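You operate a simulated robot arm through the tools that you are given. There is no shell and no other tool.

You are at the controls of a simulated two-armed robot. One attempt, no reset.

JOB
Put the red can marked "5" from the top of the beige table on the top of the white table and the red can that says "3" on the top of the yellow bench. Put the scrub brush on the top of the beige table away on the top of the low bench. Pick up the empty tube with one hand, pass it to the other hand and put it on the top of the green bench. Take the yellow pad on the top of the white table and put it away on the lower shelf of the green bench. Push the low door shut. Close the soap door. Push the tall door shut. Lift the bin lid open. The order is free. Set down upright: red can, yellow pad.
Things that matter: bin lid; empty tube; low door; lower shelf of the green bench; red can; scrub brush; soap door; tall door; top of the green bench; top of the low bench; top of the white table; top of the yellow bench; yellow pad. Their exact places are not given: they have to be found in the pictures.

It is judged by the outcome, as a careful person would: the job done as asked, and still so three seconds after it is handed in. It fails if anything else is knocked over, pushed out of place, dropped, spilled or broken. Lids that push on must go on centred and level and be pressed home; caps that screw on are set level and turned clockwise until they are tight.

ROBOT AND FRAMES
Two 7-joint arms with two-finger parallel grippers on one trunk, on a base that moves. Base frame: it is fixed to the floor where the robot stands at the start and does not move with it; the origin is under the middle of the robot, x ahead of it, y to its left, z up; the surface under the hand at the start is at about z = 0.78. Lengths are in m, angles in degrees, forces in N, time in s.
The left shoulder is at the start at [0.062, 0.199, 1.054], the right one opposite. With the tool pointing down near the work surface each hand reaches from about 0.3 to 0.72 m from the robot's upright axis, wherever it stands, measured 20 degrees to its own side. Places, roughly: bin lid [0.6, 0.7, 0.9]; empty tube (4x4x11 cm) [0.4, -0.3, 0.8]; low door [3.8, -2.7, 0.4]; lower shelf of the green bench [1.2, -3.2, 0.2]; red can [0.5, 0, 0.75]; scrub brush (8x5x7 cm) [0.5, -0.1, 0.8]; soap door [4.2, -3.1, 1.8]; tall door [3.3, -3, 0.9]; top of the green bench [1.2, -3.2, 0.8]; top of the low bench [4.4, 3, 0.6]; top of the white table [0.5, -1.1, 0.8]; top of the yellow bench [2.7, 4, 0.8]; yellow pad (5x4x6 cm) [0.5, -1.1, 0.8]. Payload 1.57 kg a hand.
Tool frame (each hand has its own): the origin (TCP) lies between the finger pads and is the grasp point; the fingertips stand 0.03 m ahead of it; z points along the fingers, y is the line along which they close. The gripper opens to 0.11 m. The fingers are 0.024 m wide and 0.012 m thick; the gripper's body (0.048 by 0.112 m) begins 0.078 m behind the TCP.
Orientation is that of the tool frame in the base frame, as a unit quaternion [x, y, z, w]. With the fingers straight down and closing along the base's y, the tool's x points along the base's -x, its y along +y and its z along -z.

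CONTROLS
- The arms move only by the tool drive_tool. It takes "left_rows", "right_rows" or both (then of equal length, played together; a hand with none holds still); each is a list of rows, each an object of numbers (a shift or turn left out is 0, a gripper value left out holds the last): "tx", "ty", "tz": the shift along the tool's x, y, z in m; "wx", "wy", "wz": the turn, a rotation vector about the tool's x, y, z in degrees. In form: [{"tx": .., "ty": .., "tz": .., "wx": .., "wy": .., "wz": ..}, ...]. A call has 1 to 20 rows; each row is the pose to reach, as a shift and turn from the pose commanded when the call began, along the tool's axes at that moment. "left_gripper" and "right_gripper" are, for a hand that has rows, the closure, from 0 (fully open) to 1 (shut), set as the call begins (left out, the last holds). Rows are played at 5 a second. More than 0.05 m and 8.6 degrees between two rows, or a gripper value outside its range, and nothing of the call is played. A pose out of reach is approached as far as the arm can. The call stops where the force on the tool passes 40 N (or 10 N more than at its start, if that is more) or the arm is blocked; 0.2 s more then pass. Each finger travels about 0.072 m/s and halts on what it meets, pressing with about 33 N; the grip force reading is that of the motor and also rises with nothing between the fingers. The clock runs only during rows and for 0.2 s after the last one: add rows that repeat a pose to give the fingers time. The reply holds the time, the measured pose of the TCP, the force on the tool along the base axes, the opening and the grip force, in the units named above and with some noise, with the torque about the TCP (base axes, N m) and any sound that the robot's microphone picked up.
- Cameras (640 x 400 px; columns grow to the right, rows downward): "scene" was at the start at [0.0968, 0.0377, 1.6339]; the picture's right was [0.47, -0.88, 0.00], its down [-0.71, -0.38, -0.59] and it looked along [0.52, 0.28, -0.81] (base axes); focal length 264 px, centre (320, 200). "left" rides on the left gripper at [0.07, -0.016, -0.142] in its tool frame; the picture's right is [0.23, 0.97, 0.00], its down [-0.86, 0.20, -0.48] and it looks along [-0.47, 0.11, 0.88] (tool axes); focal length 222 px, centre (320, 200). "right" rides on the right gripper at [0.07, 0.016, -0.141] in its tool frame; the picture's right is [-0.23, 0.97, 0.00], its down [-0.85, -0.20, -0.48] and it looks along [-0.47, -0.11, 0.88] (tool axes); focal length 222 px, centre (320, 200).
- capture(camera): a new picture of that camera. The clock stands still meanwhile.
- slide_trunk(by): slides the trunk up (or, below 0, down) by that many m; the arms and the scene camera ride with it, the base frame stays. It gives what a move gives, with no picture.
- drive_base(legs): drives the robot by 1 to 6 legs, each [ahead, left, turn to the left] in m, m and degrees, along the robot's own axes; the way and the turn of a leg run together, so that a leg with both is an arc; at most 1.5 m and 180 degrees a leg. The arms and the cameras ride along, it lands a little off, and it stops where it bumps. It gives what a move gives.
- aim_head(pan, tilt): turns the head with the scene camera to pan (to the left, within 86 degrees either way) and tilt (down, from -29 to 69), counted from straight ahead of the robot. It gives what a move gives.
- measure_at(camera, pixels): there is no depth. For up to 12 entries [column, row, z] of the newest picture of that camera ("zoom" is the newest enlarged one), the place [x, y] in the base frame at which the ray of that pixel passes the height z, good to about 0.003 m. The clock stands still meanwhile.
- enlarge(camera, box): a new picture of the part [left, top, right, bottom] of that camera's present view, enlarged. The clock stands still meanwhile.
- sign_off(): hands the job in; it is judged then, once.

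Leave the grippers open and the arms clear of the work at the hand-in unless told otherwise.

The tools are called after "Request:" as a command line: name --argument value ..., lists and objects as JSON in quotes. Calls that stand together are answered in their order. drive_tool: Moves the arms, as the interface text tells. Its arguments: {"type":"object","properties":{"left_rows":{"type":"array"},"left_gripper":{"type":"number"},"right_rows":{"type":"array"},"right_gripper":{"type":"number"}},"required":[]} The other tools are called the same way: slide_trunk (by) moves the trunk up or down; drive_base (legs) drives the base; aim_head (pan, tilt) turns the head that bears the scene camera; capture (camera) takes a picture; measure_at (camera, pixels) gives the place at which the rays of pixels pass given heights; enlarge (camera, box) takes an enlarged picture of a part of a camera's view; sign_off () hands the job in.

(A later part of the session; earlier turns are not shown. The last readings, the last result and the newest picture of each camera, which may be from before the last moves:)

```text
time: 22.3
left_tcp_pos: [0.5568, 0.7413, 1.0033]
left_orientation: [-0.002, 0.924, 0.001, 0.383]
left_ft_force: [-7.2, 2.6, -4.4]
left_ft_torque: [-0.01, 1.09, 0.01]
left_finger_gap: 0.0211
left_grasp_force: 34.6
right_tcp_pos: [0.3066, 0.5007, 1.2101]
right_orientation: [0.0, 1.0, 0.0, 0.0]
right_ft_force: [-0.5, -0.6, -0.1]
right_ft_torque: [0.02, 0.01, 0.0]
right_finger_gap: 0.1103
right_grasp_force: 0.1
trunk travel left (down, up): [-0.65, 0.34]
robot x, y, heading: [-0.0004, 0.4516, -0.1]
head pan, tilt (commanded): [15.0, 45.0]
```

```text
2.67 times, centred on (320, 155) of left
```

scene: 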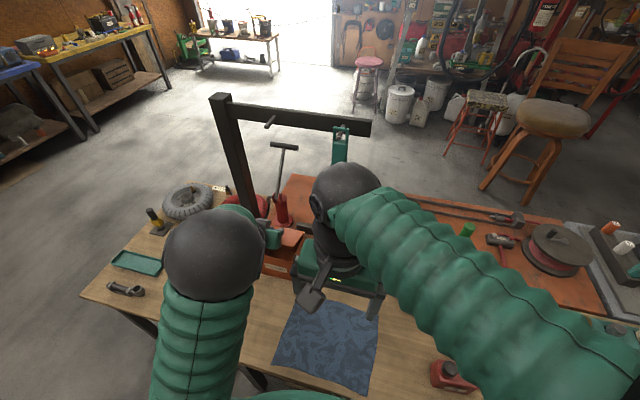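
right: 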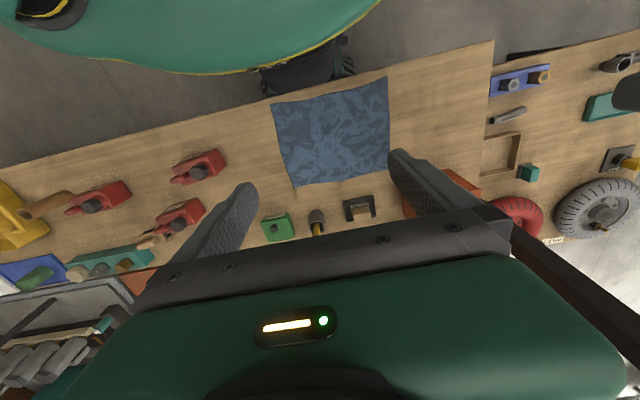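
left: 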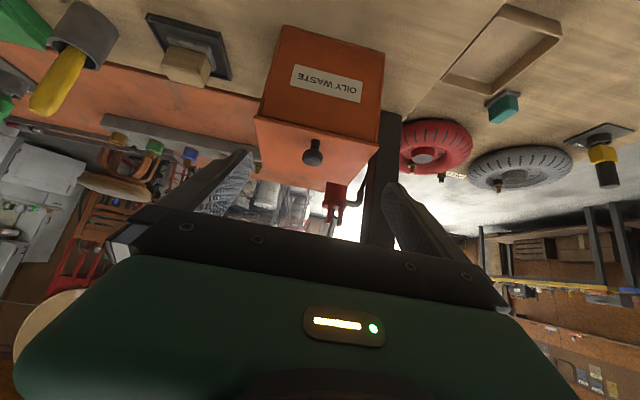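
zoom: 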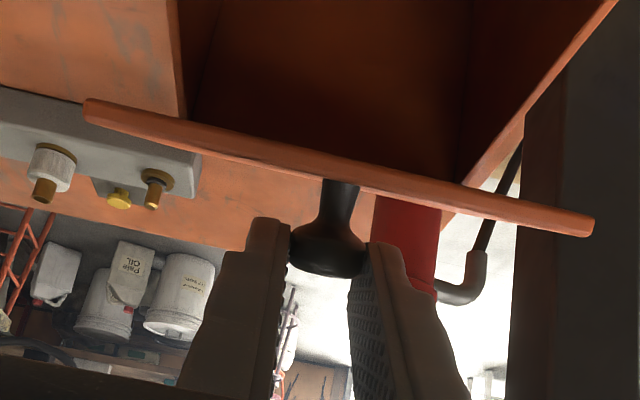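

The lid is up about 30° and follows the hand. I carry on along the arc to about 60°, tipping the hand 15° further down as I go.

Request:
drive_tool --left_rows '[{"tx": -0.0109, "tz": 0.0, "wy": 2.5}, {"tx": -0.0219, "tz": 0.0008, "wy": 5}, {"tx": -0.0327, "tz": 0.0027, "wy": 7.5}, {"tx": -0.0433, "tz": 0.0055, "wy": 10}, {"tx": -0.0537, "tz": 0.0091, "wy": 12.5}, {"tx": -0.0636, "tz": 0.0136, "wy": 15}, {"tx": -0.0636, "tz": 0.0136, "wy": 15}]'

Request:
capture --camera "scene"

Request:
enlarge --camera "left" --box '[200, 80, 440, 230]'

```text
time: 23.9
left_tcp_pos: [0.6108, 0.742, 1.039]
left_orientation: [-0.001, 0.966, 0.001, 0.259]
left_ft_force: [-2.8, 6.1, -7.8]
left_ft_torque: [0.2, 0.56, -0.05]
left_finger_gap: 0.0202
left_grasp_force: 33.9
right_tcp_pos: [0.308, 0.5021, 1.2097]
right_orientation: [-0.002, 1.0, 0.0, 0.0]
right_ft_force: [-0.5, 0.3, -0.7]
right_ft_torque: [-0.01, -0.03, -0.01]
right_finger_gap: 0.1101
right_grasp_force: 0.0
trunk travel left (down, up): [-0.65, 0.34]
robot x, y, heading: [-0.0007, 0.4516, 0.0]
head pan, tilt (commanded): [15.0, 45.0]
```

```text
taken
```

scene: 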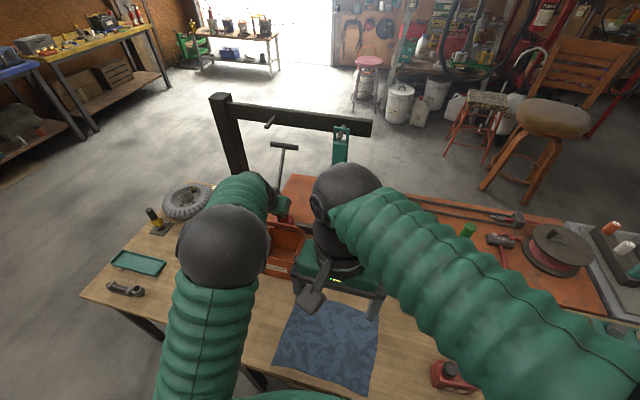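

```text
2.67 times, centred on (320, 155) of left
```

zoom: 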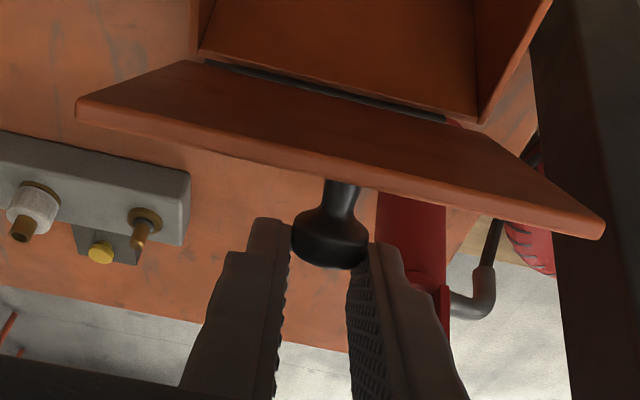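

The lid stands near 60°. The crossbar limits going further with this grip, so I test whether the lid holds by itself: I open the fingers a little around the knob and look.

Request:
drive_tool --left_gripper 0.7 --left_rows '[{"tx": 0}, {"tx": 0}]'

Request:
enlarge --camera "left" --box '[200, 80, 440, 230]'

```text
time: 24.5
left_tcp_pos: [0.6103, 0.7403, 1.0391]
left_orientation: [0.0, 0.966, 0.0, 0.259]
left_ft_force: [0.7, 0.5, -0.1]
left_ft_torque: [0.05, -0.01, -0.03]
left_finger_gap: 0.0329
left_grasp_force: 0.1
right_tcp_pos: [0.3068, 0.4985, 1.2098]
right_orientation: [0.0, 1.0, -0.001, -0.001]
right_ft_force: [0.0, -1.0, -0.6]
right_ft_torque: [0.02, 0.01, 0.0]
right_finger_gap: 0.11
right_grasp_force: 0.1
trunk travel left (down, up): [-0.65, 0.34]
robot x, y, heading: [-0.002, 0.4507, 0.1]
head pan, tilt (commanded): [15.0, 45.0]
```

```text
2.67 times, centred on (320, 155) of left
```

zoom: 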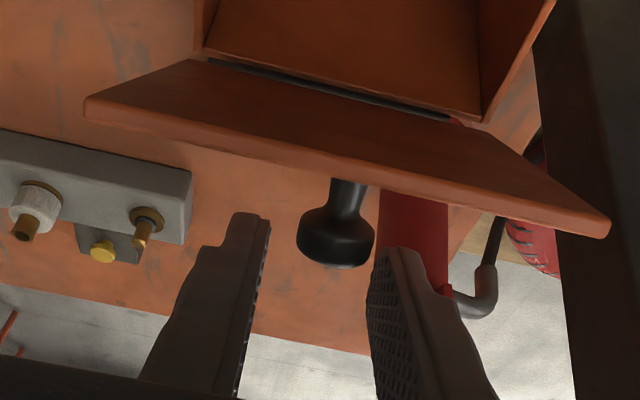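

The lid stays up by itself at about 60°. I open fully, back the hand off along the fingers, and swing it down in front of the open bin, pitched only 20° below level.

Request:
drive_tool --left_gripper 0 --left_rows '[{"tx": 0}, {"tz": -0.03}, {"tz": -0.07}, {"tz": -0.1}, {"tx": 0.037, "tz": -0.092, "wy": -8}, {"tx": 0.074, "tz": -0.084, "wy": -16}, {"tx": 0.111, "tz": -0.076, "wy": -24}, {"tx": 0.148, "tz": -0.068, "wy": -32}, {"tx": 0.185, "tz": -0.06, "wy": -40}]'

Request:
drive_tool --left_gripper 1 --left_rows '[{"tx": 0}, {"tx": 0}, {"tx": 0}, {"tx": 0}]'

Request:
capture --camera "left"

Request:
capture --camera "scene"

```text
time: 26.5
left_tcp_pos: [0.473, 0.785, 0.9653]
left_orientation: [-0.002, 0.82, 0.002, 0.573]
left_ft_force: [1.2, 1.5, 0.1]
left_ft_torque: [-0.02, 0.0, 0.0]
left_finger_gap: 0.1099
left_grasp_force: 0.0
left hand out of reach, approached as far as the arm can: row 6, 7, 8, 9
right_tcp_pos: [0.3102, 0.505, 1.2104]
right_orientation: [-0.001, 1.0, -0.001, -0.002]
right_ft_force: [0.2, 0.2, 0.4]
right_ft_torque: [-0.01, -0.01, -0.01]
right_finger_gap: 0.1101
right_grasp_force: 0.1
trunk travel left (down, up): [-0.65, 0.34]
robot x, y, heading: [-0.0004, 0.4558, 0.4]
head pan, tilt (commanded): [15.0, 45.0]
```

```text
time: 27.5
left_tcp_pos: [0.4696, 0.7802, 0.9685]
left_orientation: [-0.001, 0.819, 0.0, 0.573]
left_ft_force: [0.9, 0.4, -0.1]
left_ft_torque: [0.01, 0.03, 0.01]
left_finger_gap: 0.0
left_grasp_force: 17.7
right_tcp_pos: [0.3073, 0.4998, 1.21]
right_orientation: [0.0, 1.0, -0.001, 0.0]
right_ft_force: [-0.5, 0.7, -0.5]
right_ft_torque: [0.0, -0.03, 0.0]
right_finger_gap: 0.1101
right_grasp_force: 0.0
trunk travel left (down, up): [-0.65, 0.34]
robot x, y, heading: [0.0009, 0.448, 0.1]
head pan, tilt (commanded): [15.0, 45.0]
```

```text
taken
```

left: 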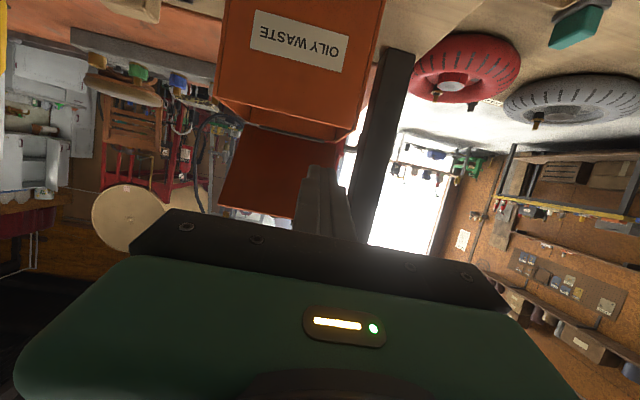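

```text
taken
```

scene: 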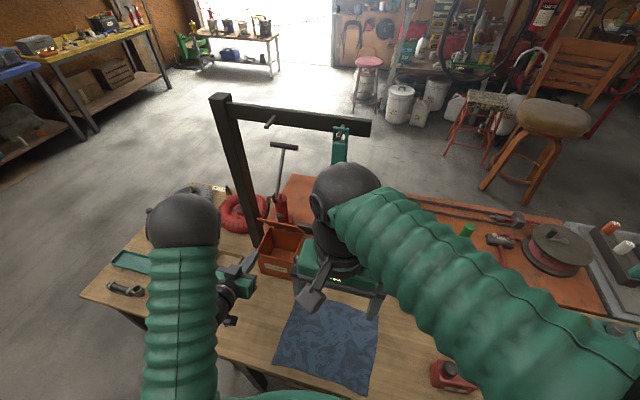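

The arm could not fold that close, but the closed fingers now sit in front of the open bin at (0.47, 0.78, 0.97). I make a small test move forward to see which pose the next shifts count from.

Request:
drive_tool --left_rows '[{"tz": 0.02}, {"tz": 0.04}, {"tz": 0.04}]'

```text
time: 28.3
left_tcp_pos: [0.5072, 0.7822, 0.9546]
left_orientation: [0.0, 0.819, 0.0, 0.574]
left_ft_force: [0.6, 0.7, -0.2]
left_ft_torque: [0.04, -0.04, 0.02]
left_finger_gap: 0.0
left_grasp_force: 21.2
right_tcp_pos: [0.3069, 0.5001, 1.2096]
right_orientation: [-0.002, 1.0, -0.001, 0.0]
right_ft_force: [-0.1, 0.1, 0.0]
right_ft_torque: [0.02, -0.03, -0.01]
right_finger_gap: 0.1097
right_grasp_force: 0.0
trunk travel left (down, up): [-0.65, 0.34]
robot x, y, heading: [0.0017, 0.4515, 0.1]
head pan, tilt (commanded): [15.0, 45.0]
```

Shifts count from the reached pose. Now I centre on the lid (y 0.745), rise to z ≈ 1.0 and push the lid's underside forward to about vertical.

Request:
drive_tool --left_rows '[{"tx": -0.027, "ty": -0.018, "tz": 0.008}, {"tx": -0.0536, "ty": -0.037, "tz": 0.0156}, {"tx": -0.062, "ty": -0.037, "tz": 0.038}, {"tx": -0.07, "ty": -0.037, "tz": 0.06}, {"tx": -0.078, "ty": -0.037, "tz": 0.082}, {"tx": -0.0861, "ty": -0.037, "tz": 0.105}, {"tx": -0.0861, "ty": -0.037, "tz": 0.105}]'

Request:
capture --camera "left"

Request:
enlarge --camera "scene" --box '[200, 180, 340, 290]'

```text
time: 29.9
left_tcp_pos: [0.6293, 0.7439, 1.0022]
left_orientation: [0.0, 0.819, 0.001, 0.574]
left_ft_force: [-30.7, -1.0, 0.9]
left_ft_torque: [0.16, -0.07, -0.1]
left_finger_gap: 0.0
left_grasp_force: 21.3
right_tcp_pos: [0.2997, 0.4989, 1.2115]
right_orientation: [-0.001, 1.0, 0.0, 0.003]
right_ft_force: [0.6, -0.2, -0.2]
right_ft_torque: [-0.03, -0.02, -0.03]
right_finger_gap: 0.11
right_grasp_force: 0.1
trunk travel left (down, up): [-0.65, 0.34]
robot x, y, heading: [-0.0029, 0.4537, -0.2]
head pan, tilt (commanded): [15.0, 45.0]
```

```text
taken
```

left: 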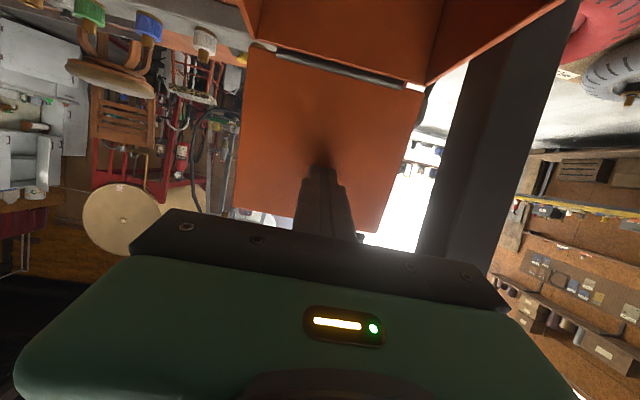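

```text
3.64 times, centred on (270, 235) of scene
```

zoom: 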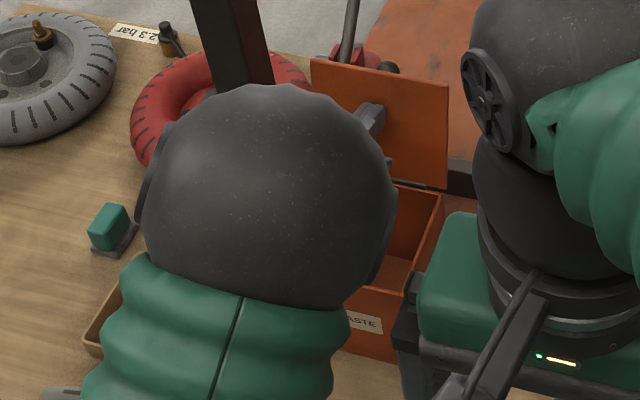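

The lid is about vertical and the push met a firm stop (31 N), so I back the hand out and check that the lid stays open.

Request:
drive_tool --left_rows '[{"tz": -0.03}, {"tz": -0.07}, {"tz": -0.11}, {"tx": -0.03, "tz": -0.13}, {"tx": -0.07, "tz": -0.14}]'

Request:
capture --camera "left"

Request:
enlarge --camera "scene" --box '[200, 180, 340, 290]'

```text
time: 31.1
left_tcp_pos: [0.525, 0.7447, 1.1156]
left_orientation: [0.0, 0.818, -0.001, 0.575]
left_ft_force: [0.1, 0.1, 1.1]
left_ft_torque: [0.01, 0.02, -0.02]
left_finger_gap: 0.0
left_grasp_force: 21.2
right_tcp_pos: [0.3045, 0.5003, 1.2113]
right_orientation: [-0.001, 1.0, -0.002, 0.001]
right_ft_force: [-1.1, 0.4, -0.5]
right_ft_torque: [-0.02, 0.02, -0.01]
right_finger_gap: 0.1102
right_grasp_force: 0.1
trunk travel left (down, up): [-0.65, 0.34]
robot x, y, heading: [0.003, 0.452, 0.2]
head pan, tilt (commanded): [15.0, 45.0]
```

```text
taken
```

left: 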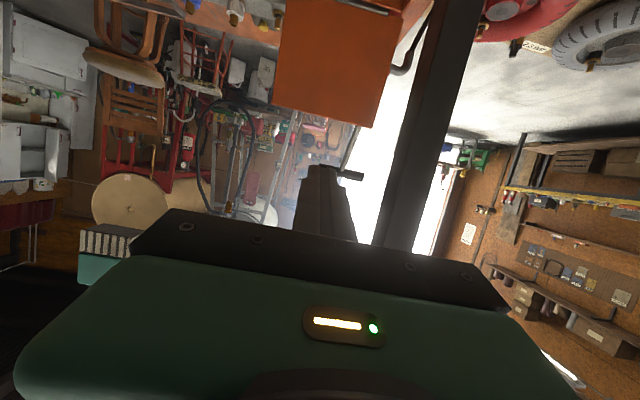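

```text
3.64 times, centred on (270, 235) of scene
```

zoom: 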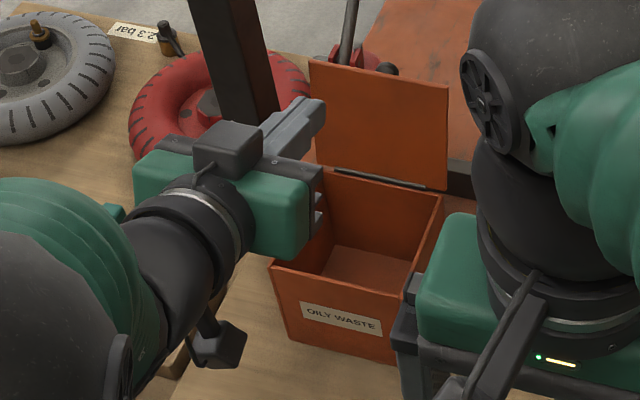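

The bin lid is open past vertical and stays. Next I bring the left hand back to pointing down, drawn in at (0.30, 0.78, 1.20), before driving back to the middle of the table.

Request:
drive_tool --left_gripper 0 --left_rows '[{"tz": -0.0267, "wy": 7.8}, {"tz": -0.0533, "wy": 15.6}, {"tz": -0.08, "wy": 23.3}, {"tz": -0.107, "wy": 31.1}, {"ty": 0.01, "tz": -0.134, "wy": 38.9}, {"ty": 0.02, "tz": -0.16, "wy": 46.7}, {"ty": 0.03, "tz": -0.187, "wy": 54.4}, {"ty": 0.04, "tz": -0.214, "wy": 62.2}, {"tx": -0.003, "ty": 0.04, "tz": -0.24, "wy": 70}]'

Request:
drive_base --legs '[[0, -0.5, 0]]'

Request:
aim_head --pan -10 --tilt 60

Request:
capture --camera "scene"

Request:
capture --camera "right"

```text
time: 33.1
left_tcp_pos: [0.3575, 0.713, 1.1835]
left_orientation: [-0.009, 1.0, 0.009, -0.005]
left_ft_force: [0.5, -0.1, 0.3]
left_ft_torque: [0.03, 0.0, -0.03]
left_finger_gap: 0.1099
left_grasp_force: 0.0
left hand out of reach, approached as far as the arm can: row 3, 4, 5, 6, 7, 8, 9
right_tcp_pos: [0.3071, 0.5, 1.2097]
right_orientation: [0.0, 1.0, 0.0, -0.001]
right_ft_force: [-0.3, 0.3, 0.0]
right_ft_torque: [0.02, 0.03, -0.02]
right_finger_gap: 0.1098
right_grasp_force: 0.0
trunk travel left (down, up): [-0.65, 0.34]
robot x, y, heading: [-0.0015, 0.4513, -0.1]
head pan, tilt (commanded): [15.0, 45.0]
```

```text
time: 36.1
left_tcp_pos: [0.3579, 0.2221, 1.1813]
left_orientation: [-0.011, 1.0, 0.007, -0.004]
left_ft_force: [-0.8, -1.1, -1.0]
left_ft_torque: [0.01, -0.01, 0.02]
left_finger_gap: 0.11
left_grasp_force: 0.1
right_tcp_pos: [0.3091, 0.0086, 1.2082]
right_orientation: [-0.002, 1.0, -0.004, -0.001]
right_ft_force: [0.0, 0.9, -0.3]
right_ft_torque: [-0.02, -0.03, 0.02]
right_finger_gap: 0.1098
right_grasp_force: 0.0
trunk travel left (down, up): [-0.65, 0.34]
robot x, y, heading: [0.0009, -0.0469, 0.3]
head pan, tilt (commanded): [15.0, 45.0]
```

```text
time: 37.0
left_tcp_pos: [0.3578, 0.2162, 1.1841]
left_orientation: [-0.012, 1.0, 0.009, -0.003]
left_ft_force: [0.3, 0.3, -0.6]
left_ft_torque: [0.02, 0.0, 0.0]
left_finger_gap: 0.1102
left_grasp_force: 0.0
right_tcp_pos: [0.3088, 0.0032, 1.2101]
right_orientation: [-0.003, 1.0, -0.001, 0.0]
right_ft_force: [0.0, -0.2, 0.0]
right_ft_torque: [-0.02, 0.01, 0.02]
right_finger_gap: 0.1101
right_grasp_force: 0.0
trunk travel left (down, up): [-0.65, 0.34]
robot x, y, heading: [0.001, -0.0464, 0.1]
head pan, tilt (commanded): [-10.0, 60.0]
```

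```text
taken
```

scene: 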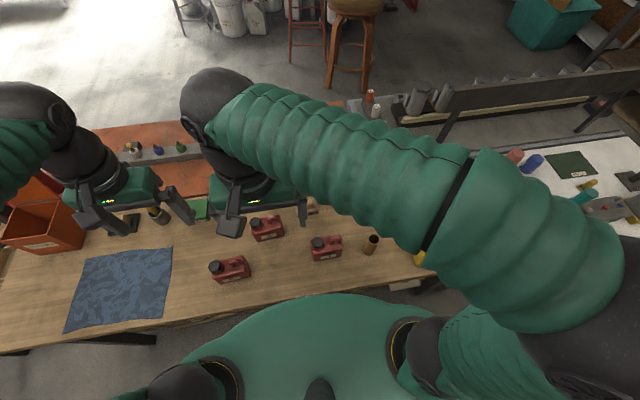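

```text
taken
```

right: 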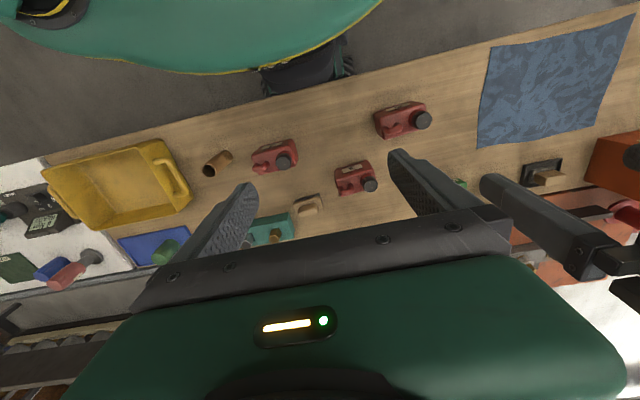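

I zoom on the tube and cans from both cameras to locate them.

Request:
enlarge --camera "scene" --box '[330, 200, 430, 270]'

Request:
measure_at --camera "zoom" --pixels '[[255, 330, 0.78], [255, 340, 0.78], [272, 240, 0.89], [272, 240, 0.88], [272, 240, 0.9]]'

Request:
enlarge --camera "right" --box '[180, 130, 340, 230]'

```text
5.71 times, centred on (380, 235) of scene
```

zoom: 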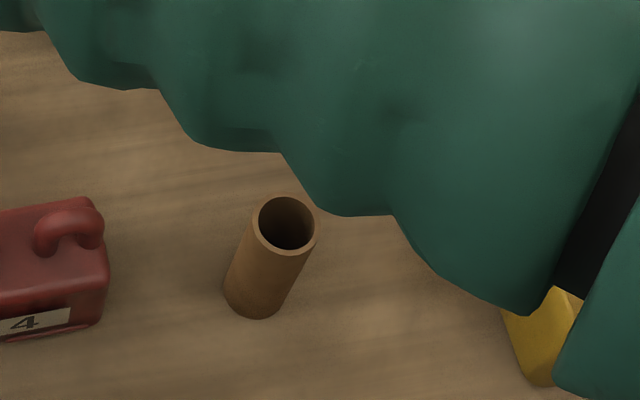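

```text
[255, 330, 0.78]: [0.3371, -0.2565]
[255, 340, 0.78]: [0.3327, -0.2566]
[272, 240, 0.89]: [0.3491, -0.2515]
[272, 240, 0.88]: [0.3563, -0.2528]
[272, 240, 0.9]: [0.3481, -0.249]
```

```text
4.00 times, centred on (260, 180) of right
```

zoom: 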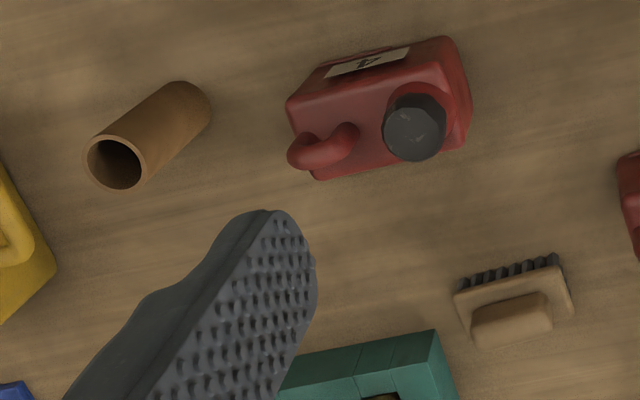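

I measure the tube: in the right-hand zoom, top rim centre (117,162), bottom near (183,107); then I re-zoom the scene for its rim (287,222).

Request:
measure_at --camera "zoom" --pixels '[[117, 162, 0.89], [117, 162, 0.88], [117, 162, 0.9], [183, 107, 0.78], [512, 300, 0.8], [455, 292, 0.78], [560, 258, 0.78], [575, 300, 0.8], [470, 345, 0.83]]'

Request:
enlarge --camera "scene" --box '[330, 200, 430, 270]'

Request:
measure_at --camera "zoom" --pixels '[[287, 224, 0.89], [287, 224, 0.88], [287, 224, 0.9], [258, 298, 0.78]]'

```text
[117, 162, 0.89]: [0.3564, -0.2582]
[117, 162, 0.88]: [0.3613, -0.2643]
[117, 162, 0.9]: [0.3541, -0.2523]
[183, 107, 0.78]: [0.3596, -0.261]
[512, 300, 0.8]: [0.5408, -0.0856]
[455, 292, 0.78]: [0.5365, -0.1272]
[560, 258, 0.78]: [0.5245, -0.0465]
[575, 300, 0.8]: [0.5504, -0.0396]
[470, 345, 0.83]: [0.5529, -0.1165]
```

```text
5.71 times, centred on (380, 235) of scene
```

zoom: 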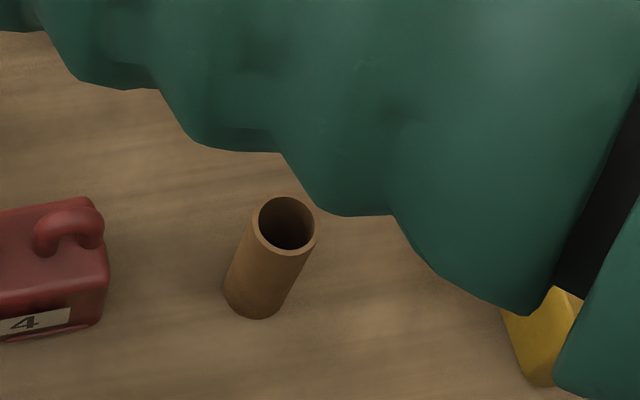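

```text
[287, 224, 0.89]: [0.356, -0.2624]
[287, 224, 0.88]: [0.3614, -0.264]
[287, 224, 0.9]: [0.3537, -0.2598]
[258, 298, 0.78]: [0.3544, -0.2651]
```

The tube stands upright at (0.357, -0.261), top at z ≈ 0.89. I move the right hand above it, fingers straight down and closing along y.

Request:
drive_tool --right_gripper 0 --right_rows '[{"tx": -0.006, "ty": -0.033, "tz": 0.026}, {"tx": -0.012, "ty": -0.066, "tz": 0.052}, {"tx": -0.018, "ty": -0.099, "tz": 0.078}, {"tx": -0.024, "ty": -0.132, "tz": 0.105}, {"tx": -0.03, "ty": -0.165, "tz": 0.131}, {"tx": -0.036, "ty": -0.198, "tz": 0.157}, {"tx": -0.042, "ty": -0.231, "tz": 0.184}, {"tx": -0.048, "ty": -0.264, "tz": 0.21}, {"tx": -0.048, "ty": -0.264, "tz": 0.21}]'

Request:
capture --camera "right"

Request:
capture --camera "scene"

```text
time: 39.0
left_tcp_pos: [0.3588, 0.215, 1.1845]
left_orientation: [-0.012, 1.0, 0.01, -0.002]
left_ft_force: [-0.2, 0.2, 0.0]
left_ft_torque: [0.02, -0.03, 0.02]
left_finger_gap: 0.1099
left_grasp_force: 0.1
right_tcp_pos: [0.3563, -0.2637, 0.999]
right_orientation: [-0.003, 1.0, 0.0, 0.0]
right_ft_force: [0.1, -0.4, 0.2]
right_ft_torque: [-0.01, 0.0, -0.01]
right_finger_gap: 0.1101
right_grasp_force: 0.1
trunk travel left (down, up): [-0.65, 0.34]
robot x, y, heading: [-0.0, -0.0488, 0.2]
head pan, tilt (commanded): [-10.0, 60.0]
```

```text
taken
```

right: 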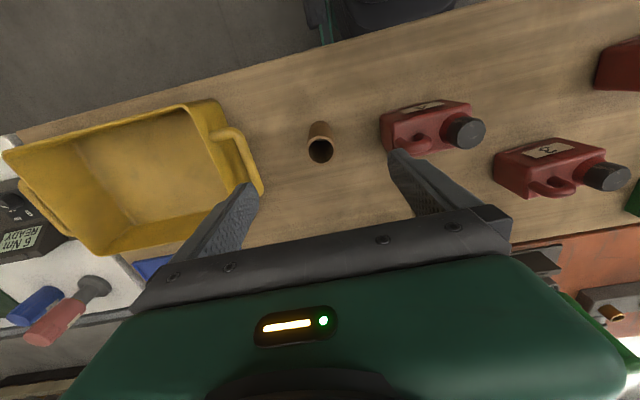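

```text
taken
```

scene: 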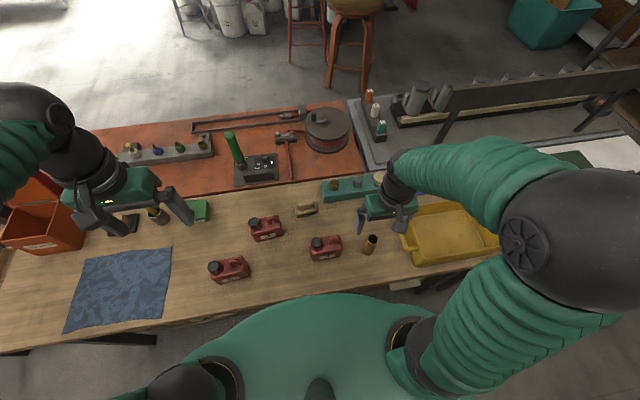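

I check clearances: the yellow tray's handle near (262,190) and can 4's near edge near (395,150), plus the tube rim (320,150).

Request:
measure_at --camera "right" --pixels '[[262, 190, 0.83], [262, 190, 0.85], [240, 132, 0.85], [394, 155, 0.86], [380, 125, 0.83], [321, 150, 0.89], [321, 124, 0.78]]'

Request:
enlarge --camera "right" --box '[230, 90, 410, 210]'

```text
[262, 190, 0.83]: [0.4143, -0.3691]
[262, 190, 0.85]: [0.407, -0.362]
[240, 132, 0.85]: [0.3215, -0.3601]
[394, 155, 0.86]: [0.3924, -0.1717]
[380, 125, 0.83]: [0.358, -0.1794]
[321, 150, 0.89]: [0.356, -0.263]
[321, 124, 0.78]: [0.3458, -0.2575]
```

```text
3.33 times, centred on (320, 150) of right
```

zoom: 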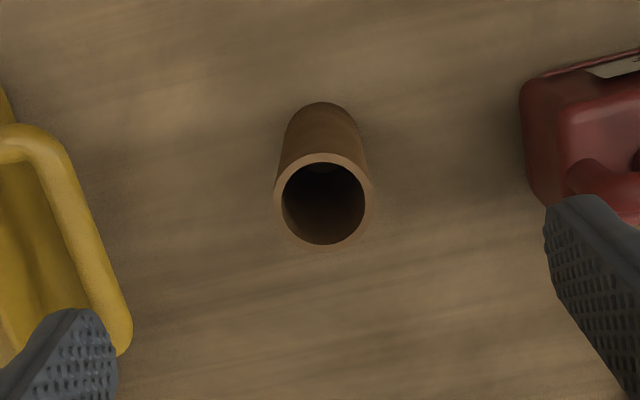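

Clearances are fine. I narrow the fingers to about 7 cm, descend 12.4 cm to z ≈ 0.875, and close on the tube.

Request:
drive_tool --right_gripper 0.35 --right_rows '[{"tz": 0.03}, {"tz": 0.065}, {"tz": 0.1}, {"tz": 0.124}, {"tz": 0.124}]'

Request:
drive_tool --right_gripper 1 --right_rows '[{"tz": 0}, {"tz": 0}, {"tz": 0}]'

```text
time: 40.1
left_tcp_pos: [0.3586, 0.2148, 1.1842]
left_orientation: [-0.011, 1.0, 0.01, -0.003]
left_ft_force: [-1.2, 0.2, 0.1]
left_ft_torque: [-0.05, -0.01, 0.01]
left_finger_gap: 0.11
left_grasp_force: 0.1
right_tcp_pos: [0.3575, -0.2634, 0.8749]
right_orientation: [-0.001, 1.0, 0.0, 0.0]
right_ft_force: [-1.4, 0.4, 0.2]
right_ft_torque: [0.01, 0.0, 0.0]
right_finger_gap: 0.0715
right_grasp_force: 0.0
trunk travel left (down, up): [-0.65, 0.34]
robot x, y, heading: [0.0012, -0.0444, 0.2]
head pan, tilt (commanded): [-10.0, 60.0]
```

```text
time: 41.0
left_tcp_pos: [0.3569, 0.2141, 1.1833]
left_orientation: [-0.011, 1.0, 0.01, -0.004]
left_ft_force: [0.0, 0.5, -0.2]
left_ft_torque: [-0.01, 0.01, 0.01]
left_finger_gap: 0.1101
left_grasp_force: 0.1
right_tcp_pos: [0.3567, -0.2636, 0.8754]
right_orientation: [-0.002, 1.0, 0.001, -0.002]
right_ft_force: [0.4, -0.6, -0.2]
right_ft_torque: [-0.01, 0.03, -0.01]
right_finger_gap: 0.0339
right_grasp_force: 33.0
trunk travel left (down, up): [-0.65, 0.34]
robot x, y, heading: [0.0003, -0.046, 0.0]
head pan, tilt (commanded): [-10.0, 60.0]
```

The tube is held (3.4 cm wide, 33 N). I lift it straight up 27.5 cm while the left hand moves 8 cm outward to make room.

Request:
drive_tool --right_rows '[{"tz": -0.03}, {"tz": -0.08}, {"tz": -0.13}, {"tz": -0.18}, {"tz": -0.23}, {"tz": -0.275}]' --left_rows '[{"ty": 0.01}, {"ty": 0.025}, {"ty": 0.04}, {"ty": 0.055}, {"ty": 0.07}, {"ty": 0.08}]'

Request:
drive_tool --right_rows '[{"tx": -0.018, "ty": 0.04}, {"tx": -0.036, "ty": 0.081}, {"tx": -0.054, "ty": 0.121}, {"tx": -0.072, "ty": 0.162}, {"tx": -0.09, "ty": 0.202}, {"tx": -0.108, "ty": 0.243}, {"tx": -0.126, "ty": 0.283}, {"tx": -0.145, "ty": 0.324}, {"tx": -0.163, "ty": 0.364}]'

Request:
aim_head --pan 5 --tilt 45

Request:
capture --camera "scene"

Request:
capture --camera "left"

```text
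time: 42.4
left_tcp_pos: [0.3706, 0.2244, 1.1831]
left_orientation: [-0.013, 1.0, 0.011, -0.003]
left_ft_force: [-0.1, 0.8, 0.1]
left_ft_torque: [0.01, -0.03, 0.01]
left_finger_gap: 0.1096
left_grasp_force: 0.0
left hand out of reach, approached as far as the arm can: row 1, 2, 3, 4, 5, 6
right_tcp_pos: [0.3571, -0.2621, 1.1518]
right_orientation: [-0.002, 1.0, 0.001, 0.0]
right_ft_force: [0.9, 0.4, -0.9]
right_ft_torque: [-0.01, -0.01, 0.0]
right_finger_gap: 0.0343
right_grasp_force: 33.0
trunk travel left (down, up): [-0.65, 0.34]
robot x, y, heading: [0.0015, -0.048, 0.1]
head pan, tilt (commanded): [-10.0, 60.0]
```

```text
time: 44.5
left_tcp_pos: [0.3694, 0.222, 1.1809]
left_orientation: [-0.013, 1.0, 0.012, -0.003]
left_ft_force: [0.0, -0.2, 0.1]
left_ft_torque: [0.0, 0.01, 0.01]
left_finger_gap: 0.1099
left_grasp_force: 0.1
right_tcp_pos: [0.5407, 0.0714, 1.1627]
right_orientation: [0.032, 0.999, 0.007, 0.007]
right_ft_force: [0.6, 0.0, -0.2]
right_ft_torque: [-0.01, 0.01, 0.03]
right_finger_gap: 0.0343
right_grasp_force: 32.9
trunk travel left (down, up): [-0.65, 0.34]
robot x, y, heading: [0.0011, -0.0494, 0.2]
head pan, tilt (commanded): [-10.0, 60.0]
stopped in row 9 (right hand): the arm was blocked; the commanded pose is now the measured one
```

```text
time: 45.3
left_tcp_pos: [0.3696, 0.2241, 1.181]
left_orientation: [-0.012, 1.0, 0.011, -0.003]
left_ft_force: [0.0, 0.5, 0.3]
left_ft_torque: [-0.02, 0.02, 0.01]
left_finger_gap: 0.1098
left_grasp_force: 0.1
right_tcp_pos: [0.5409, 0.0732, 1.1609]
right_orientation: [0.031, 0.999, 0.006, 0.005]
right_ft_force: [-0.8, -0.3, -0.2]
right_ft_torque: [-0.02, -0.03, -0.01]
right_finger_gap: 0.034
right_grasp_force: 33.5
trunk travel left (down, up): [-0.65, 0.34]
robot x, y, heading: [0.0029, -0.0478, 0.1]
head pan, tilt (commanded): [5.0, 45.0]
```

```text
taken
```

scene: 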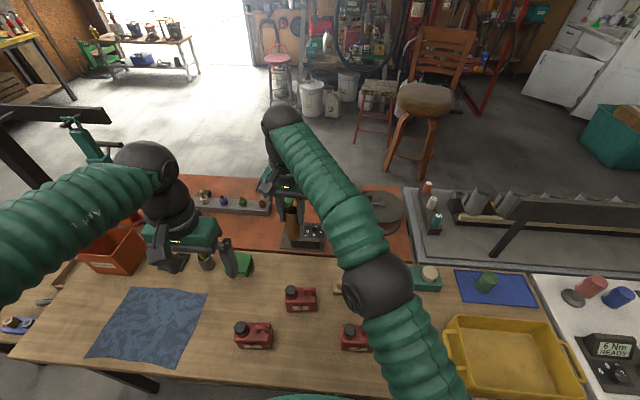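

```text
taken
```

left: 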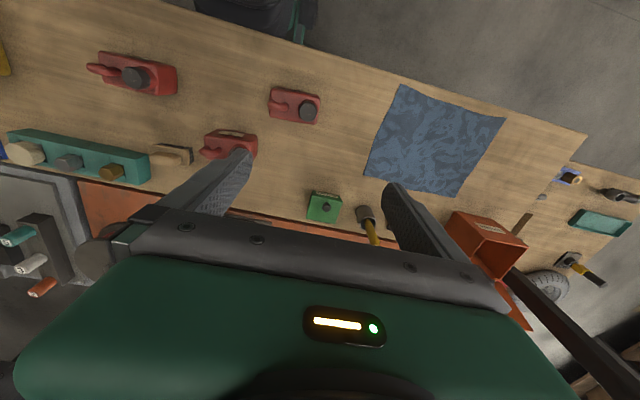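

The right hand stopped at (0.541, 0.073, 1.162), holding the tube well in front of the robot; good enough for the handover. Now I swing the left hand to point forward-right-down at 45°, to a point about 9 cm short of the tube's lower part.

Request:
drive_tool --left_gripper 0 --left_rows '[{"tx": -0.016, "ty": -0.013, "tz": 0.0025, "wx": 2.2, "wy": -5.3, "wz": 5.3}, {"tx": -0.032, "ty": -0.026, "tz": 0.005, "wx": 4.4, "wy": -10.65, "wz": 10.65}, {"tx": -0.047, "ty": -0.039, "tz": 0.0075, "wx": 6.6, "wy": -16, "wz": 16}, {"tx": -0.063, "ty": -0.052, "tz": 0.01, "wx": 8.8, "wy": -21.3, "wz": 21.3}, {"tx": -0.079, "ty": -0.066, "tz": 0.0125, "wx": 11, "wy": -26.6, "wz": 26.6}, {"tx": -0.095, "ty": -0.079, "tz": 0.015, "wx": 13.2, "wy": -32, "wz": 32}, {"tx": -0.11, "ty": -0.092, "tz": 0.0175, "wx": 15.4, "wy": -37.3, "wz": 37.3}, {"tx": -0.126, "ty": -0.105, "tz": 0.02, "wx": 17.6, "wy": -42.6, "wz": 42.6}]'

Request:
capture --camera "left"

Request:
capture --camera "scene"

```text
time: 47.1
left_tcp_pos: [0.4733, 0.0115, 1.0673]
left_orientation: [0.333, 0.862, -0.099, 0.37]
left_ft_force: [0.1, -0.4, 0.6]
left_ft_torque: [-0.02, 0.0, -0.05]
left_finger_gap: 0.1101
left_grasp_force: 0.0
left hand out of reach, approached as far as the arm can: row 1, 2, 3, 4, 5, 6, 7, 8
right_tcp_pos: [0.5416, 0.0718, 1.1591]
right_orientation: [0.032, 0.999, 0.005, 0.006]
right_ft_force: [0.9, -0.4, -0.4]
right_ft_torque: [0.04, 0.01, 0.02]
right_finger_gap: 0.0342
right_grasp_force: 33.2
trunk travel left (down, up): [-0.65, 0.34]
robot x, y, heading: [0.0014, -0.0503, 0.1]
head pan, tilt (commanded): [5.0, 45.0]
```

```text
taken
```

left: 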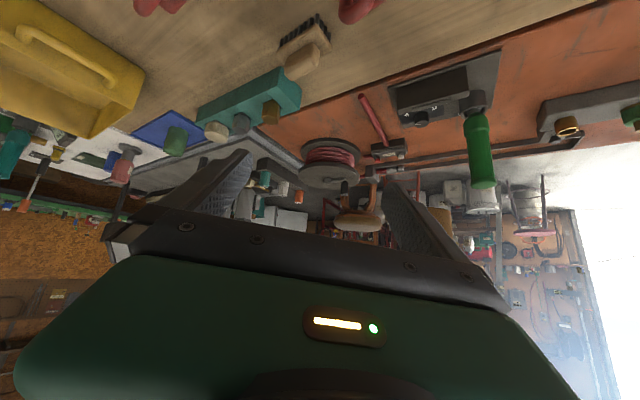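

```text
taken
```

scene: 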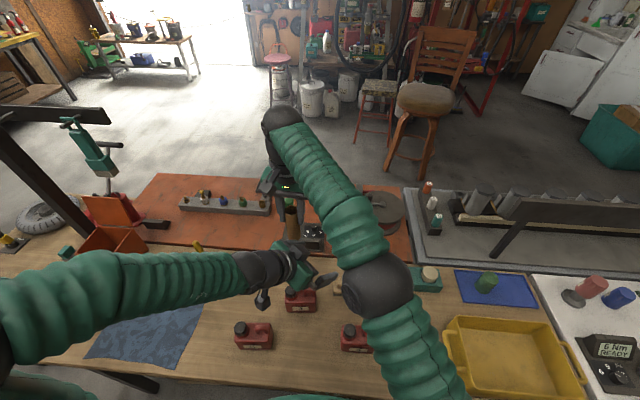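

The left hand has the right direction but ended lower and further right than asked, because that spot is too folded for the arm. I back it off along its fingers and shift it sideways to line up with the tube's lower half.

Request:
drive_tool --left_rows '[{"tz": -0.04}, {"tz": -0.08}, {"tx": -0.006, "ty": 0.023, "tz": -0.08}, {"tx": -0.012, "ty": 0.046, "tz": -0.08}, {"tx": -0.019, "ty": 0.069, "tz": -0.08}, {"tx": -0.025, "ty": 0.092, "tz": -0.08}, {"tx": -0.025, "ty": 0.092, "tz": -0.08}]'

Request:
capture --camera "left"

```text
time: 48.7
left_tcp_pos: [0.498, 0.1027, 1.1484]
left_orientation: [0.331, 0.862, -0.098, 0.37]
left_ft_force: [0.4, 1.4, -0.1]
left_ft_torque: [-0.01, -0.01, 0.0]
left_finger_gap: 0.1099
left_grasp_force: 0.0
left hand out of reach, approached as far as the arm can: row 1
right_tcp_pos: [0.5412, 0.072, 1.1613]
right_orientation: [0.032, 0.999, 0.005, 0.005]
right_ft_force: [-0.2, -0.8, -0.8]
right_ft_torque: [-0.01, 0.0, 0.01]
right_finger_gap: 0.0341
right_grasp_force: 33.2
trunk travel left (down, up): [-0.65, 0.34]
robot x, y, heading: [0.0027, -0.046, 0.1]
head pan, tilt (commanded): [5.0, 45.0]
```

```text
taken
```

left: 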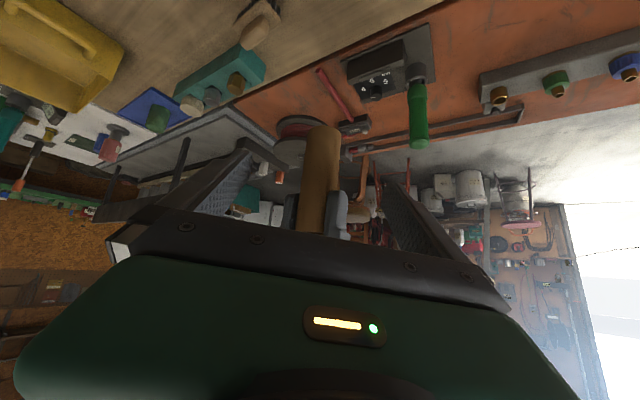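

The tube now sits centred between the open left fingers. I advance 7.4 cm and then close the left hand on the tube's lower half.

Request:
drive_tool --left_rows '[{"tz": 0.02}, {"tz": 0.04}, {"tz": 0.06}, {"tz": 0.074}, {"tz": 0.074}]'

Request:
capture --camera "left"

Request:
enlarge --camera "scene" --box '[200, 150, 380, 320]'

```text
time: 49.9
left_tcp_pos: [0.54, 0.0714, 1.0954]
left_orientation: [0.331, 0.863, -0.098, 0.37]
left_ft_force: [-0.5, 0.0, 0.4]
left_ft_torque: [-0.03, 0.02, 0.0]
left_finger_gap: 0.1101
left_grasp_force: 0.0
right_tcp_pos: [0.5408, 0.0701, 1.1617]
right_orientation: [0.032, 0.999, 0.005, 0.005]
right_ft_force: [-0.2, 0.2, -0.4]
right_ft_torque: [0.01, 0.05, -0.02]
right_finger_gap: 0.0341
right_grasp_force: 32.9
trunk travel left (down, up): [-0.65, 0.34]
robot x, y, heading: [0.0006, -0.0473, 0.1]
head pan, tilt (commanded): [5.0, 45.0]
```

```text
taken
```

left: 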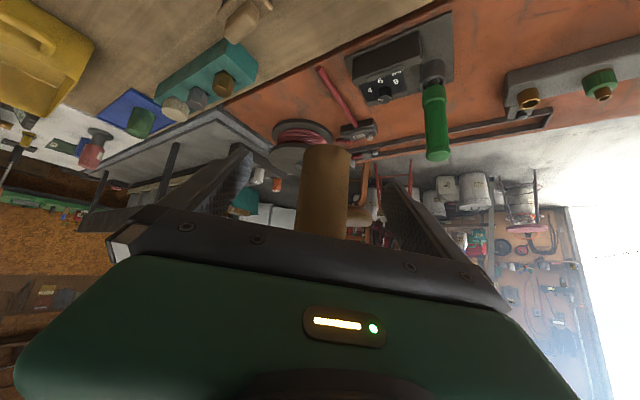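

```text
2.35 times, centred on (290, 235) of scene
```

zoom: 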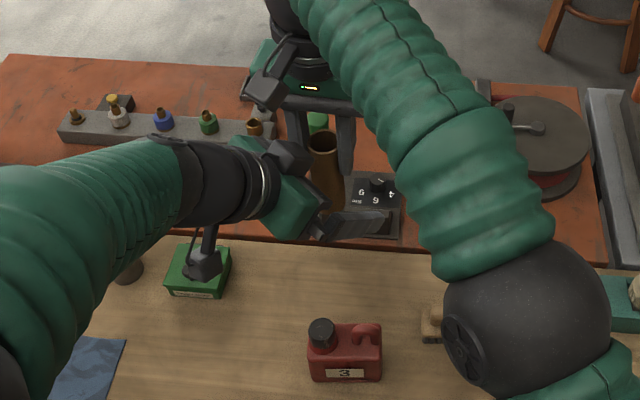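

The tube lies between the left fingers, below the right fingers. I close the left hand.

Request:
drive_tool --left_gripper 1 --left_rows '[{"tz": 0}, {"tz": 0}, {"tz": 0}, {"tz": 0}, {"tz": 0}]'

```text
time: 51.1
left_tcp_pos: [0.5419, 0.0733, 1.0972]
left_orientation: [0.328, 0.864, -0.095, 0.37]
left_ft_force: [27.5, 25.9, -10.6]
left_ft_torque: [-1.92, 1.48, -0.98]
left_finger_gap: 0.04
left_grasp_force: 33.3
right_tcp_pos: [0.5394, 0.0703, 1.1626]
right_orientation: [0.032, 0.999, 0.003, 0.003]
right_ft_force: [-26.9, -24.9, 10.8]
right_ft_torque: [0.31, 0.29, 1.03]
right_finger_gap: 0.0332
right_grasp_force: 32.9
trunk travel left (down, up): [-0.65, 0.34]
robot x, y, heading: [0.001, -0.0443, 0.1]
head pan, tilt (commanded): [5.0, 45.0]
```

The left fingers met a right fingertip (gap 0.040, opposing forces of 27 N), so the grip is not clean. I reopen the left hand a little, lower its line by about 1.2 cm and pull back 1.2 cm, then close again.

Request:
drive_tool --left_gripper 0.3 --left_rows '[{"tz": 0}, {"tz": 0}, {"tx": 0.004, "tz": -0.006}, {"tx": 0.0085, "tz": -0.012}, {"tx": 0.0085, "tz": -0.012}]'

Request:
drive_tool --left_gripper 1 --left_rows '[{"tz": 0}, {"tz": 0}, {"tz": 0}, {"tz": 0}]'

Request:
capture --camera "left"

```text
time: 52.3
left_tcp_pos: [0.5304, 0.0792, 1.0986]
left_orientation: [0.33, 0.863, -0.098, 0.371]
left_ft_force: [-0.8, 0.0, -0.4]
left_ft_torque: [0.0, -0.01, 0.01]
left_finger_gap: 0.077
left_grasp_force: 0.1
right_tcp_pos: [0.5409, 0.0716, 1.1601]
right_orientation: [0.033, 0.999, 0.005, 0.005]
right_ft_force: [0.7, 0.2, -0.4]
right_ft_torque: [0.04, 0.01, -0.02]
right_finger_gap: 0.0341
right_grasp_force: 32.7
trunk travel left (down, up): [-0.65, 0.34]
robot x, y, heading: [0.0005, -0.0466, 0.2]
head pan, tilt (commanded): [5.0, 45.0]
```

```text
time: 53.3
left_tcp_pos: [0.5301, 0.0806, 1.0995]
left_orientation: [0.329, 0.863, -0.096, 0.371]
left_ft_force: [14.9, 8.8, -2.4]
left_ft_torque: [-0.34, 0.67, 0.37]
left_finger_gap: 0.0344
left_grasp_force: 33.1
right_tcp_pos: [0.5413, 0.0715, 1.1605]
right_orientation: [0.032, 0.999, 0.005, 0.004]
right_ft_force: [-15.0, -8.5, 2.2]
right_ft_torque: [-0.21, 0.25, -0.11]
right_finger_gap: 0.0338
right_grasp_force: 33.1
trunk travel left (down, up): [-0.65, 0.34]
robot x, y, heading: [0.0031, -0.0466, 0.3]
head pan, tilt (commanded): [5.0, 45.0]
```

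```text
taken
```

left: 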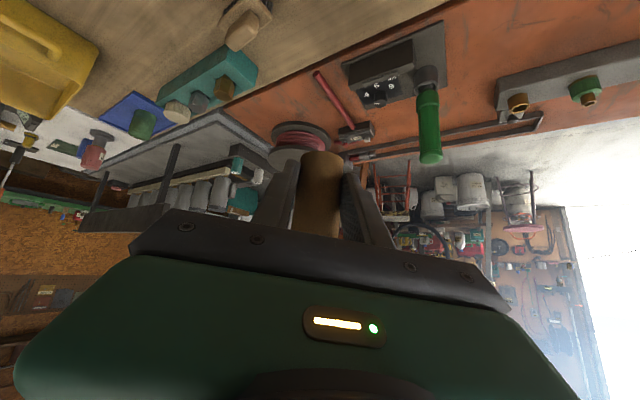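

The left hand now holds the tube (gap 0.034, 33 N). I open the right hand just enough (about 5 cm) and lift it straight up off the tube.

Request:
drive_tool --right_gripper 0.55 --right_rows '[{"tz": 0}, {"tz": 0}, {"tz": 0}]'

Request:
drive_tool --right_rows '[{"tz": -0.02}, {"tz": -0.04}, {"tz": -0.07}, {"tz": -0.1}]'

Request:
capture --camera "scene"

Request:
capture --camera "left"

```text
time: 54.1
left_tcp_pos: [0.5294, 0.0794, 1.0988]
left_orientation: [0.331, 0.863, -0.097, 0.369]
left_ft_force: [-8.8, 3.8, -4.8]
left_ft_torque: [-0.24, -0.25, 0.24]
left_finger_gap: 0.0332
left_grasp_force: 32.7
right_tcp_pos: [0.5432, 0.071, 1.1618]
right_orientation: [0.032, 0.999, 0.006, 0.007]
right_ft_force: [8.5, -4.2, 4.1]
right_ft_torque: [0.04, -0.2, -0.3]
right_finger_gap: 0.0468
right_grasp_force: 0.1
trunk travel left (down, up): [-0.65, 0.34]
robot x, y, heading: [0.0031, -0.0455, 0.3]
head pan, tilt (commanded): [5.0, 45.0]
```

```text
time: 55.1
left_tcp_pos: [0.5293, 0.0793, 1.102]
left_orientation: [0.332, 0.862, -0.098, 0.37]
left_ft_force: [-1.0, -0.6, -0.1]
left_ft_torque: [0.01, -0.01, 0.01]
left_finger_gap: 0.0331
left_grasp_force: 33.7
right_tcp_pos: [0.5139, 0.047, 1.2419]
right_orientation: [0.036, 0.999, 0.01, 0.009]
right_ft_force: [0.3, 0.1, 0.9]
right_ft_torque: [0.04, 0.01, 0.01]
right_finger_gap: 0.0496
right_grasp_force: 0.0
right hand out of reach, approached as far as the arm can: row 1, 2, 3, 4
trunk travel left (down, up): [-0.65, 0.34]
robot x, y, heading: [-0.0028, -0.0446, 0.1]
head pan, tilt (commanded): [5.0, 45.0]
```

```text
taken
```

scene: 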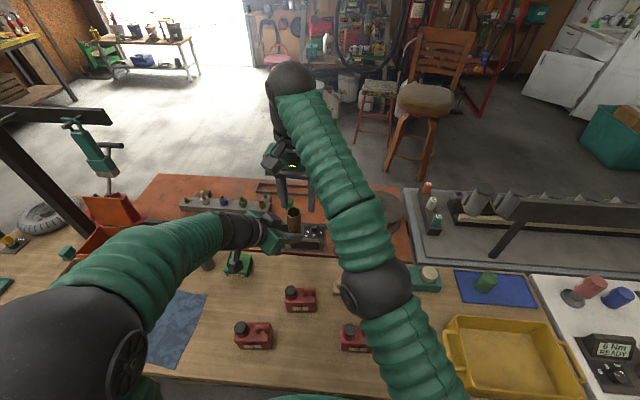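

```text
taken
```

left: 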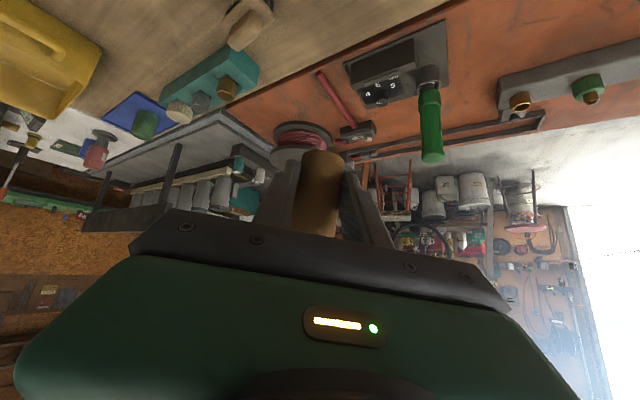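

The left hand holds the tube alone and upright. Next, can 5 with the right hand: I zoom on it (scene (253,335)) to measure it.

Request:
enlarge --camera "scene" --box '[220, 280, 380, 380]'

Request:
enlarge --camera "right" --box '[240, 0, 560, 200]'

```text
4.00 times, centred on (300, 330) of scene
```

zoom: 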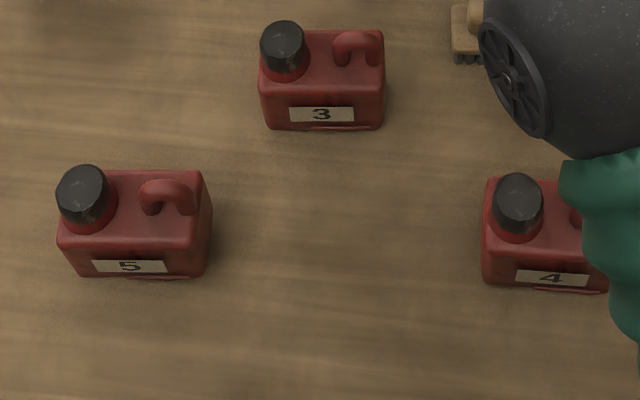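

```text
2.00 times, centred on (400, 100) of right
```

zoom: 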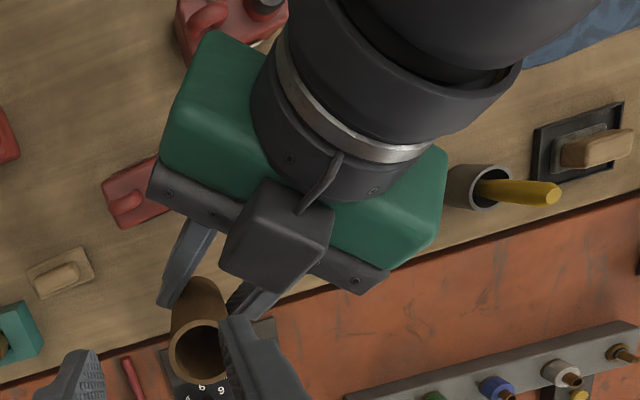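

I re-zoom the scene view and measure can 5's edges at table height and at its top.

Request:
enlarge --camera "scene" --box '[220, 280, 380, 380]'

Request:
measure_at --camera "zoom" --pixels '[[80, 277, 0.78], [206, 278, 0.78], [60, 240, 0.82], [210, 240, 0.82], [60, 240, 0.84], [210, 240, 0.84], [204, 172, 0.84], [115, 171, 0.84], [84, 192, 0.86], [170, 195, 0.86]]'

Request:
measure_at --camera "zoom" --pixels '[[268, 130, 0.78], [382, 130, 0.78], [260, 92, 0.84], [386, 92, 0.84], [382, 30, 0.84], [305, 30, 0.84]]'

```text
4.00 times, centred on (300, 330) of scene
```

zoom: 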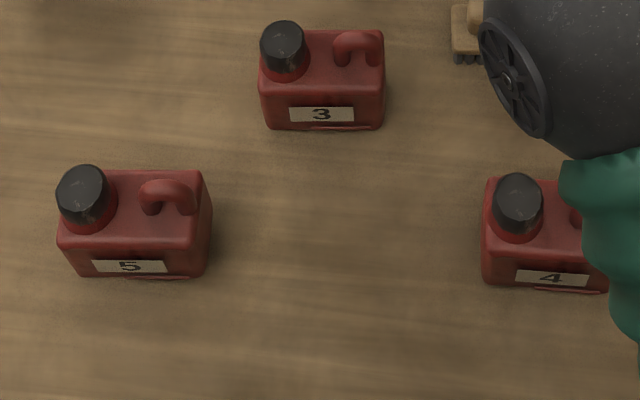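

```text
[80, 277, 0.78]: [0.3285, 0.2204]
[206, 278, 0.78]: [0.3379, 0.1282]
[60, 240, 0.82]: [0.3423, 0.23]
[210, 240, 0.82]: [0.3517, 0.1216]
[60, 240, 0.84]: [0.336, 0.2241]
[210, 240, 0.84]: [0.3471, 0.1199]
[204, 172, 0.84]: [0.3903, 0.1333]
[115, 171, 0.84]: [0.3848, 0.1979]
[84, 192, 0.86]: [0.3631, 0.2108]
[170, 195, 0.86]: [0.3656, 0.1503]
```

```text
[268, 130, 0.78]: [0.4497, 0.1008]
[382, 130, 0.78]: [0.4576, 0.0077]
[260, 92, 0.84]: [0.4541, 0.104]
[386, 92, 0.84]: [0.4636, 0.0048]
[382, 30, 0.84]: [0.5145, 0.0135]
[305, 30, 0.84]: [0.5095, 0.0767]
```

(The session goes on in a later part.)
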